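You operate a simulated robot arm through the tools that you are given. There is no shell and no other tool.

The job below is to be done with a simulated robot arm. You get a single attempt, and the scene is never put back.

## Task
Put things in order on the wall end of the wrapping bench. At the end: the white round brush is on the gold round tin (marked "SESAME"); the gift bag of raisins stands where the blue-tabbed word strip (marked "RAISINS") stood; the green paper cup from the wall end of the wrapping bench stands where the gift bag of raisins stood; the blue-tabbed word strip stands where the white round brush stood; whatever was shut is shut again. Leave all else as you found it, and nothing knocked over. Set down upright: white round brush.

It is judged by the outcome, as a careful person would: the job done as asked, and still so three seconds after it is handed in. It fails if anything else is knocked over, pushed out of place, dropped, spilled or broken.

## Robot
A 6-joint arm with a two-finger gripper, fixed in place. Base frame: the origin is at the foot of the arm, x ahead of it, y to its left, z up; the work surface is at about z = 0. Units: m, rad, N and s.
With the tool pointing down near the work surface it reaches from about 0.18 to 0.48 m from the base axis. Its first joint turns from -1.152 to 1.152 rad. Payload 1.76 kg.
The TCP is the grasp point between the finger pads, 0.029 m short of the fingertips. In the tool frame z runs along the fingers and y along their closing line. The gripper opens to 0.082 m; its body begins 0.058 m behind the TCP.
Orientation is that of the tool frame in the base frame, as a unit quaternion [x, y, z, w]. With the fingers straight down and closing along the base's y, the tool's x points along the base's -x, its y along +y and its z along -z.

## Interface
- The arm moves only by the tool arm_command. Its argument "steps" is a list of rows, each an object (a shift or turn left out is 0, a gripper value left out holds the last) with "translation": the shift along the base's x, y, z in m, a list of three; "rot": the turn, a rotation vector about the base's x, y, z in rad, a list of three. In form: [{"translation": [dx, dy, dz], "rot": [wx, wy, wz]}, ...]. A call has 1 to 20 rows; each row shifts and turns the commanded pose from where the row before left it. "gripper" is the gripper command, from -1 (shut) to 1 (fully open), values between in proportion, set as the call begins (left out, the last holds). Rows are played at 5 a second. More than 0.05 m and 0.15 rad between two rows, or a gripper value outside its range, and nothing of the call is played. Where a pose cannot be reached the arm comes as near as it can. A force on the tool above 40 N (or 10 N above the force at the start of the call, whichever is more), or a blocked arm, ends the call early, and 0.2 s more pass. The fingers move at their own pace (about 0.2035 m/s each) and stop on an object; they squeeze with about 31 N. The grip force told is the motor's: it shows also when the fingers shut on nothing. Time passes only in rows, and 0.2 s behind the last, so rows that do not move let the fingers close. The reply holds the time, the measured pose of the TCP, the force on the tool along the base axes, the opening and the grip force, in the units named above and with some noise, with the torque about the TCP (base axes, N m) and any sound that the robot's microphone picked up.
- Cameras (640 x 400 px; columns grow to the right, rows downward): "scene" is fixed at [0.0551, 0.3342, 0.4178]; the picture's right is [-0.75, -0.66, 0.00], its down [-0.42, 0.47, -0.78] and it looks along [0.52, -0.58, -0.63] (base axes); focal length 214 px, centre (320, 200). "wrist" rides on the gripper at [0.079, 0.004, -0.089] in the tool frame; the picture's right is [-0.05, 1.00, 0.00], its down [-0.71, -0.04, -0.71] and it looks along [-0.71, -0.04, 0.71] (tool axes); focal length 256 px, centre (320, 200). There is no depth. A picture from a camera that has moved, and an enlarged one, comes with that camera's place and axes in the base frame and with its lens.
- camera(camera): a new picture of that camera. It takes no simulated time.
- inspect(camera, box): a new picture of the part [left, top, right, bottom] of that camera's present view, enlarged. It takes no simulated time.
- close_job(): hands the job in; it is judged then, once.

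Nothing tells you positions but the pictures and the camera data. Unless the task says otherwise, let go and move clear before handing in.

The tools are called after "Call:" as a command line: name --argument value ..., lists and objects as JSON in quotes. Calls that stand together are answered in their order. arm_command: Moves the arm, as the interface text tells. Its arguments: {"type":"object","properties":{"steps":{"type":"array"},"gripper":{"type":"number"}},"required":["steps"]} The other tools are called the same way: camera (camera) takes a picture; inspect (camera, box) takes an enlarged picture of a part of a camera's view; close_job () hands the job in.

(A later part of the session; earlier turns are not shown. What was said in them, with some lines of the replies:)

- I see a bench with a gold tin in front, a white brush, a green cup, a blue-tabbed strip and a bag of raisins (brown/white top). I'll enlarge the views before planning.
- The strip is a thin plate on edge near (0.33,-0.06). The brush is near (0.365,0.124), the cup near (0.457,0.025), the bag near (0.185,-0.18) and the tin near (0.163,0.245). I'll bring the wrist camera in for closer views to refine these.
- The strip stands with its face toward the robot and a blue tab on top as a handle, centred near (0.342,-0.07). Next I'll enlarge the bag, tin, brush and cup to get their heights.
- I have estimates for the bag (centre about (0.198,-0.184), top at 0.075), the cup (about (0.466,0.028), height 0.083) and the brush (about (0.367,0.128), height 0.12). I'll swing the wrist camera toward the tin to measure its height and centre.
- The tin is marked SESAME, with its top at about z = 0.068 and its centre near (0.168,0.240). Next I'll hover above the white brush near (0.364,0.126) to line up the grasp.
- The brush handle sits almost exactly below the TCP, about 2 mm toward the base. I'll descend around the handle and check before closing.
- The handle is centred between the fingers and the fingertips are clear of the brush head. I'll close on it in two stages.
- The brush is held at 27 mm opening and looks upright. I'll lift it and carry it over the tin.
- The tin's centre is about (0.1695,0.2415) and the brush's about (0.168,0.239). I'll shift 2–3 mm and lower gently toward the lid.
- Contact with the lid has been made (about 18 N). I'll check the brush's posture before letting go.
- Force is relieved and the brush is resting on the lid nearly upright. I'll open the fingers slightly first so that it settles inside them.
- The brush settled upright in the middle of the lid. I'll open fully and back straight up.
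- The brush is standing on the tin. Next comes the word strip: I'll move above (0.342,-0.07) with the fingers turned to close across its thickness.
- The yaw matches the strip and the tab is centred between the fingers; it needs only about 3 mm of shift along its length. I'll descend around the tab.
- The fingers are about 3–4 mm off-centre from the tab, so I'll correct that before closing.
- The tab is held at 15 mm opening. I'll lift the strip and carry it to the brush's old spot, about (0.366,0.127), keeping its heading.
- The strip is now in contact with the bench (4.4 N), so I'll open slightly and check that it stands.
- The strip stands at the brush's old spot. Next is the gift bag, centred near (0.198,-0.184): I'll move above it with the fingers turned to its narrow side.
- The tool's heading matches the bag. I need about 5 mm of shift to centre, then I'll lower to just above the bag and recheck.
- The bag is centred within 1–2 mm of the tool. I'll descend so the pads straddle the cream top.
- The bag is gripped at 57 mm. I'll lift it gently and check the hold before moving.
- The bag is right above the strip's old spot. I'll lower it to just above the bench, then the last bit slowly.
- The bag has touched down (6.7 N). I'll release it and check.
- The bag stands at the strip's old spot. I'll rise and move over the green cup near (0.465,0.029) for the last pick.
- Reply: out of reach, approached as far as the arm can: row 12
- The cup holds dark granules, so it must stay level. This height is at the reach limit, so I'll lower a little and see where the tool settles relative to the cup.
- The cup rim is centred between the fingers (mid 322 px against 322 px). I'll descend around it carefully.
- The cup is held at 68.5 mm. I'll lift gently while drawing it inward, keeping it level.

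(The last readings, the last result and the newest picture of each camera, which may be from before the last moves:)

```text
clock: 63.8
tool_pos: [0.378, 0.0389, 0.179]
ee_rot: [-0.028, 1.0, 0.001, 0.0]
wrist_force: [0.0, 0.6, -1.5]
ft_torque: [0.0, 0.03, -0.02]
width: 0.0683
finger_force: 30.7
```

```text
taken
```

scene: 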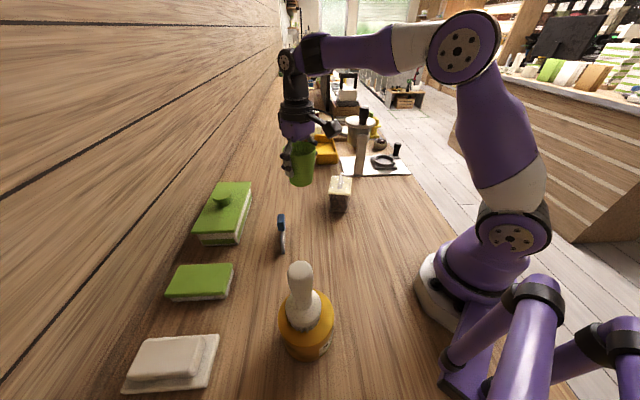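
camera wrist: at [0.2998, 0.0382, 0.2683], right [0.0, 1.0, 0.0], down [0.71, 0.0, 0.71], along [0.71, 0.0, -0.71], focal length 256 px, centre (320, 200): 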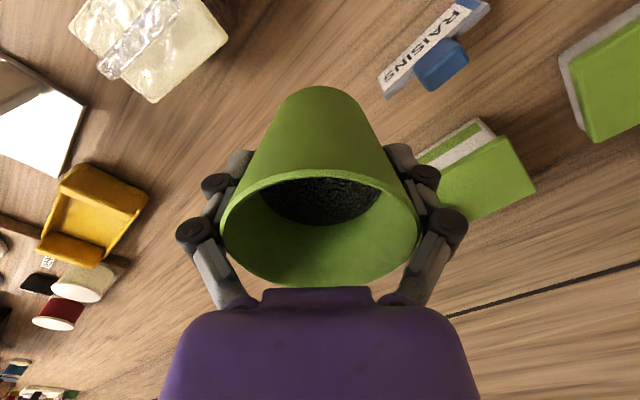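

All is level and nothing has been disturbed. I'll carry the cup on an arc around the bag to the bag's old place near (0.199,-0.184).

Call:
arm_command --steps '[{"translation": [-0.01, -0.002, 0], "rot": [0, 0, -0.03]}, {"translation": [-0.018, -0.004, 0], "rot": [0, 0, -0.05]}, {"translation": [-0.02, -0.005, 0], "rot": [0, 0, -0.055]}, {"translation": [-0.02, -0.006, 0], "rot": [0, 0, -0.055]}, {"translation": [-0.019, -0.01, 0], "rot": [0, 0, -0.055]}, {"translation": [-0.016, -0.016, 0], "rot": [0, 0, -0.055]}, {"translation": [-0.013, -0.02, 0], "rot": [0, 0, -0.055]}, {"translation": [-0.01, -0.022, 0], "rot": [0, 0, -0.055]}, {"translation": [-0.01, -0.024, 0], "rot": [0, 0, -0.055]}, {"translation": [-0.01, -0.024, 0], "rot": [0, 0, -0.055]}, {"translation": [-0.01, -0.024, 0], "rot": [0, 0, -0.055]}, {"translation": [-0.01, -0.024, 0], "rot": [0, 0, -0.055]}, {"translation": [-0.008, -0.022, 0], "rot": [0, 0, -0.05]}, {"translation": [-0.004, -0.014, 0], "rot": [0, 0, -0.02]}, {"translation": [-0.002, -0.0073, 0]}, {}, {}]'

Call:
camera --camera "wrist"

Call:
camera --camera "scene"

```text
clock: 67.4
tool_pos: [0.1998, -0.1862, 0.1807]
ee_rot: [0.317, 0.948, 0.0, 0.0]
wrist_force: [-0.7, -0.2, -0.5]
ft_torque: [0.03, -0.02, 0.01]
width: 0.0682
finger_force: 30.8
```

```text
taken
camera wrist: at [0.1388, -0.1351, 0.2701], right [0.64, 0.77, 0.0], down [0.54, -0.45, 0.71], along [0.54, -0.45, -0.71], focal length 256 px, centre (320, 200)
```

wrist: 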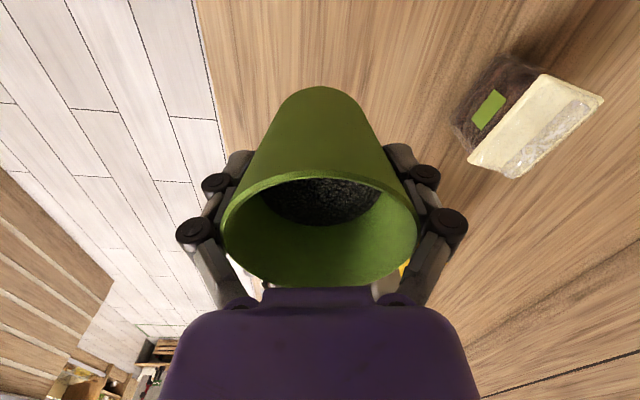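

```text
taken
```

scene: 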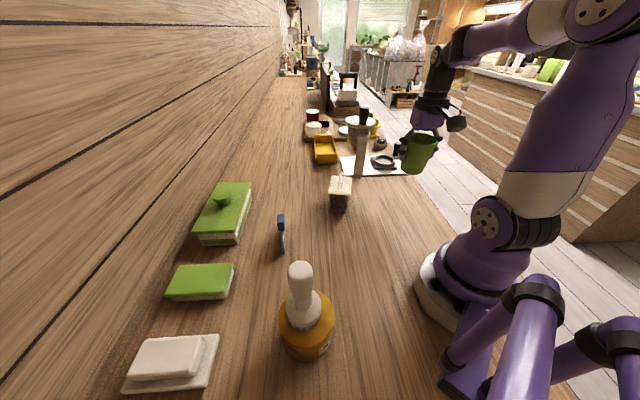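

The cup is above the bag's old place. I'll lower it steadily and finish slowly to contact.

Call:
arm_command --steps '[{"translation": [-0.0005, 0.0008, -0.012]}, {"translation": [0, 0.0007, -0.02]}, {"translation": [0, 0, -0.022]}, {"translation": [0, 0, -0.022]}, {"translation": [0, 0, -0.02]}, {"translation": [0, 0, -0.014]}, {"translation": [0, 0, -0.008]}, {}, {}]'

Call:
camera --camera "wrist"

Call:
inspect --camera "scene" --box '[350, 120, 460, 230]'

```text
clock: 69.4
tool_pos: [0.1996, -0.1859, 0.0617]
ee_rot: [0.316, 0.949, 0.001, -0.001]
wrist_force: [-0.4, 0.4, -1.1]
ft_torque: [0.01, -0.01, 0.01]
width: 0.0684
finger_force: 31.1
```

```text
taken
camera wrist: at [0.1387, -0.134, 0.152], right [0.64, 0.77, 0.0], down [0.54, -0.45, 0.71], along [0.54, -0.45, -0.71], focal length 256 px, centre (320, 200)
```

wrist: 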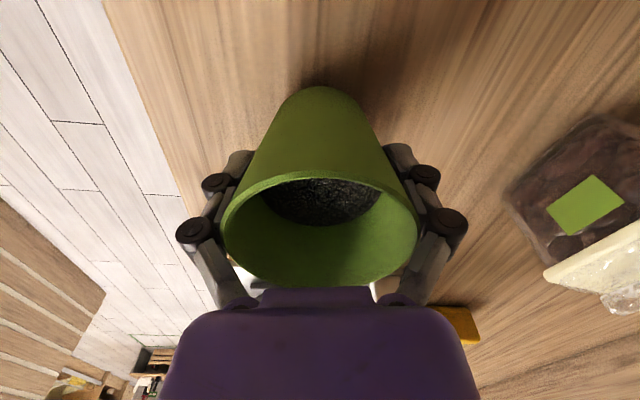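

```text
3.64 times, centred on (405, 175) of scene
camera zoom: at [0.0551, 0.3342, 0.4178], right [-0.75, -0.66, 0.0], down [-0.42, 0.47, -0.78], along [0.52, -0.58, -0.63], focal length 780 px, centre (11, 291)
```

zoom: 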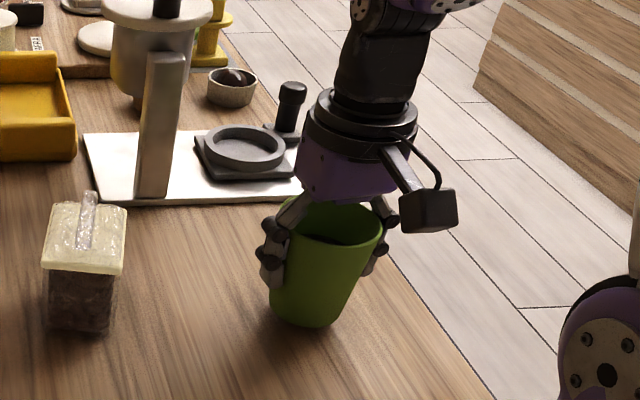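

Call:
arm_command --steps '[{"translation": [0, 0, -0.003]}, {"translation": [0, 0, -0.0025]}, {"translation": [0, 0, -0.0015]}, {}]'

Call:
arm_command --steps '[{"translation": [0, 0, -0.001]}, {}]'

Call:
arm_command --steps '[{"translation": [0, 0, -0.001]}, {}]'

```text
clock: 70.4
tool_pos: [0.2002, -0.1839, 0.0555]
ee_rot: [0.316, 0.949, 0.0, 0.0]
wrist_force: [-0.3, 1.1, 0.2]
ft_torque: [-0.03, 0.0, 0.01]
width: 0.0682
finger_force: 31.2
```

```text
clock: 71.0
tool_pos: [0.1989, -0.1833, 0.0537]
ee_rot: [0.317, 0.948, 0.0, 0.0]
wrist_force: [0.2, -0.5, -0.1]
ft_torque: [0.02, 0.0, 0.0]
width: 0.0682
finger_force: 30.3
```

```text
clock: 71.6
tool_pos: [0.1999, -0.185, 0.0534]
ee_rot: [0.316, 0.949, 0.0, 0.001]
wrist_force: [-0.5, -0.2, -0.5]
ft_torque: [-0.02, 0.0, -0.01]
width: 0.0685
finger_force: 31.1
```

Call:
arm_command --steps '[{"translation": [0, 0, -0.0008]}, {}]'

Call:
arm_command --steps '[{"translation": [0, 0, -0.0006]}, {}]'

```text
clock: 72.2
tool_pos: [0.1991, -0.1846, 0.0515]
ee_rot: [0.317, 0.948, -0.001, 0.001]
wrist_force: [0.0, 0.1, -1.5]
ft_torque: [0.04, 0.0, 0.01]
width: 0.0684
finger_force: 31.2
```

```text
clock: 72.8
tool_pos: [0.2003, -0.1842, 0.0518]
ee_rot: [0.317, 0.949, -0.001, 0.001]
wrist_force: [-1.1, -1.3, 15.0]
ft_torque: [-0.05, -0.09, -0.11]
width: 0.0682
finger_force: 30.9
```

Contact was made (15 N). I'll ease off slightly and then release the cup.

Call:
arm_command --steps '[{"translation": [0, 0, 0.0005]}, {}]'

Call:
arm_command --steps '[{}, {}]' --gripper 0.76

Call:
arm_command --steps '[{}, {}]' --gripper 1

Call:
camera --camera "wrist"

Call:
inspect --camera "scene" --box '[350, 120, 460, 230]'

```text
clock: 73.4
tool_pos: [0.1996, -0.185, 0.0512]
ee_rot: [0.317, 0.949, 0.0, 0.0]
wrist_force: [2.4, -0.8, 5.7]
ft_torque: [-0.17, -0.28, 0.02]
width: 0.0681
finger_force: 30.6
```

```text
clock: 74.0
tool_pos: [0.1998, -0.1839, 0.051]
ee_rot: [0.316, 0.949, 0.0, 0.0]
wrist_force: [0.9, 0.9, -0.2]
ft_torque: [-0.02, -0.01, -0.04]
width: 0.0723
finger_force: 0.0
```

```text
clock: 74.6
tool_pos: [0.1996, -0.1848, 0.0509]
ee_rot: [0.316, 0.949, 0.0, 0.0]
wrist_force: [-0.1, -0.3, -1.3]
ft_torque: [-0.02, 0.01, 0.03]
width: 0.0822
finger_force: 0.0
```

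```text
taken
camera wrist: at [0.139, -0.1337, 0.1415], right [0.64, 0.77, 0.0], down [0.54, -0.45, 0.71], along [0.54, -0.45, -0.71], focal length 256 px, centre (320, 200)
```

wrist: 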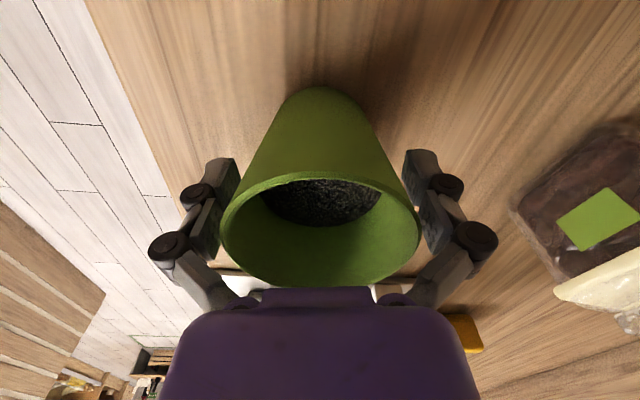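

```text
3.64 times, centred on (405, 175) of scene
camera zoom: at [0.0551, 0.3342, 0.4178], right [-0.75, -0.66, 0.0], down [-0.42, 0.47, -0.78], along [0.52, -0.58, -0.63], focal length 780 px, centre (11, 291)
```

zoom: 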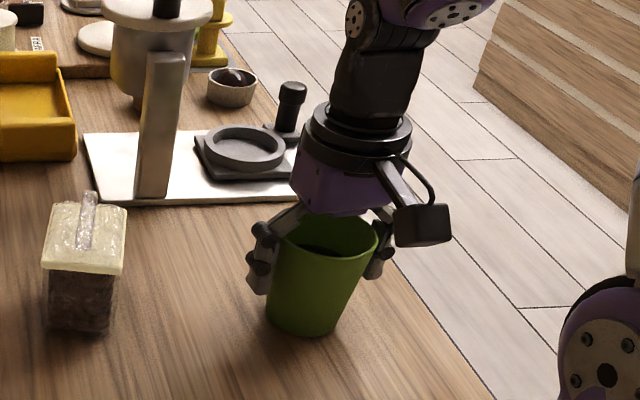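

The cup is standing freely with the fingers clear of it. I'll rise straight up in two stages, checking the clearance midway.

Call:
arm_command --steps '[{"translation": [0, 0, 0.008]}, {"translation": [0, 0, 0.012]}, {"translation": [0, 0, 0.012]}, {}]'

Call:
camera --camera "wrist"

```text
clock: 75.6
tool_pos: [0.1998, -0.1843, 0.0855]
ee_rot: [0.317, 0.948, 0.0, 0.0]
wrist_force: [0.2, -0.8, 0.0]
ft_torque: [0.02, -0.01, 0.02]
width: 0.082
finger_force: 0.1
```

```text
taken
camera wrist: at [0.1388, -0.134, 0.1745], right [0.64, 0.77, 0.0], down [0.54, -0.45, 0.71], along [0.54, -0.45, -0.71], focal length 256 px, centre (320, 200)
```

wrist: 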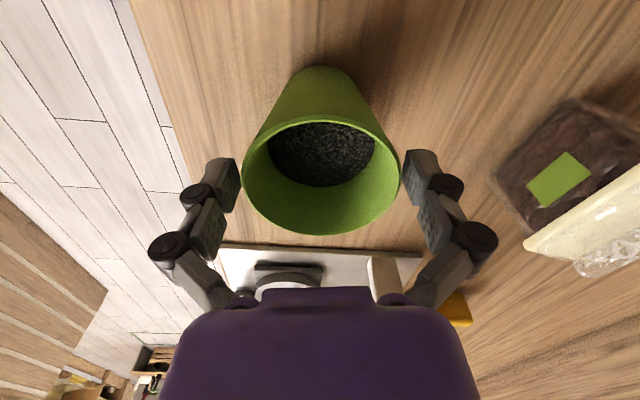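

The rim is still centred and no contact is felt. I'll continue up, retreat to a safe height, and look over the whole scene.

Call:
arm_command --steps '[{"translation": [0, 0, 0.015]}, {"translation": [0, 0, 0.02]}, {"translation": [0, 0, 0.03]}, {"translation": [0, 0, 0.04]}, {"translation": [0, 0, 0.04]}, {"translation": [0.01, 0.005, 0.02]}, {}, {}]'

Call:
camera --camera "wrist"

Call:
camera --camera "scene"

Call:
inspect --camera "scene" --box '[220, 140, 440, 370]'

```text
clock: 77.4
tool_pos: [0.208, -0.1753, 0.2478]
ee_rot: [0.316, 0.949, 0.0, -0.001]
wrist_force: [-0.1, 0.0, -0.1]
ft_torque: [-0.02, 0.01, -0.01]
width: 0.0822
finger_force: 0.0
```

```text
taken
camera wrist: at [0.1474, -0.1247, 0.3375], right [0.64, 0.77, 0.0], down [0.54, -0.45, 0.71], along [0.54, -0.45, -0.71], focal length 256 px, centre (320, 200)
```

wrist: 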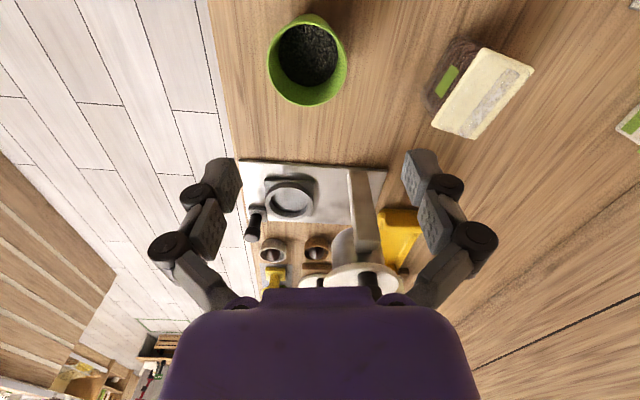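

```text
taken
```

scene: 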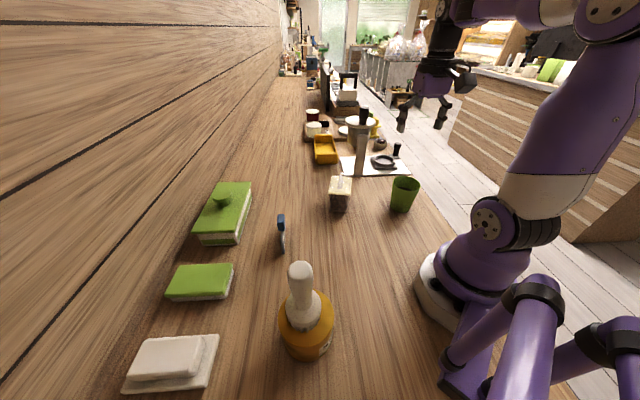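

```text
1.74 times, centred on (330, 255) of scene
camera zoom: at [0.0551, 0.3342, 0.4178], right [-0.75, -0.66, 0.0], down [-0.42, 0.47, -0.78], along [0.52, -0.58, -0.63], focal length 373 px, centre (303, 104)
```

zoom: 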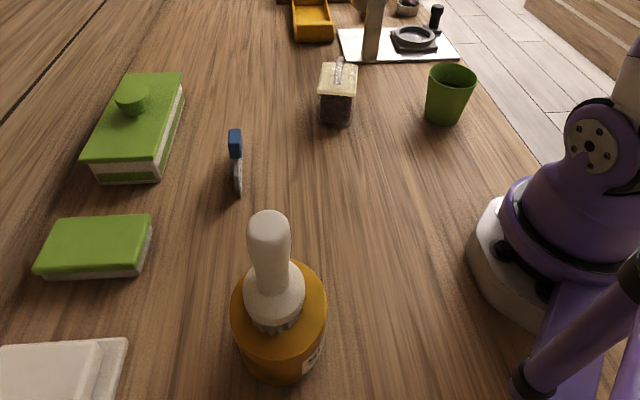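

The final view shows the four moves done:
- The brush stands upright on the SESAME tin.
- The strip stands at the brush's old place.
- The bag stands at the strip's old place.
- The cup stands at the bag's old place.

Nothing else moved, nothing was opened, and the arm is clear, so I'm handing the job in.

Call:
close_job

```text
The job is handed in.
```

The job is handed in, and the last pictures show everything where you asked:

- **White round brush:** standing upright in the middle of the gold SESAME tin's lid.
- **Blue-tabbed RAISINS strip:** standing where the brush stood, facing the same way as before.
- **Gift bag of raisins:** standing where the strip stood.
- **Green paper cup:** standing where the bag stood, with its dark granules still inside.

I estimate each item is within a few millimetres of its spot, judging from the pictures. I didn't open anything, so what was shut is still shut. Nothing else on the bench looks moved or knocked over, and the arm is clear with its gripper open.
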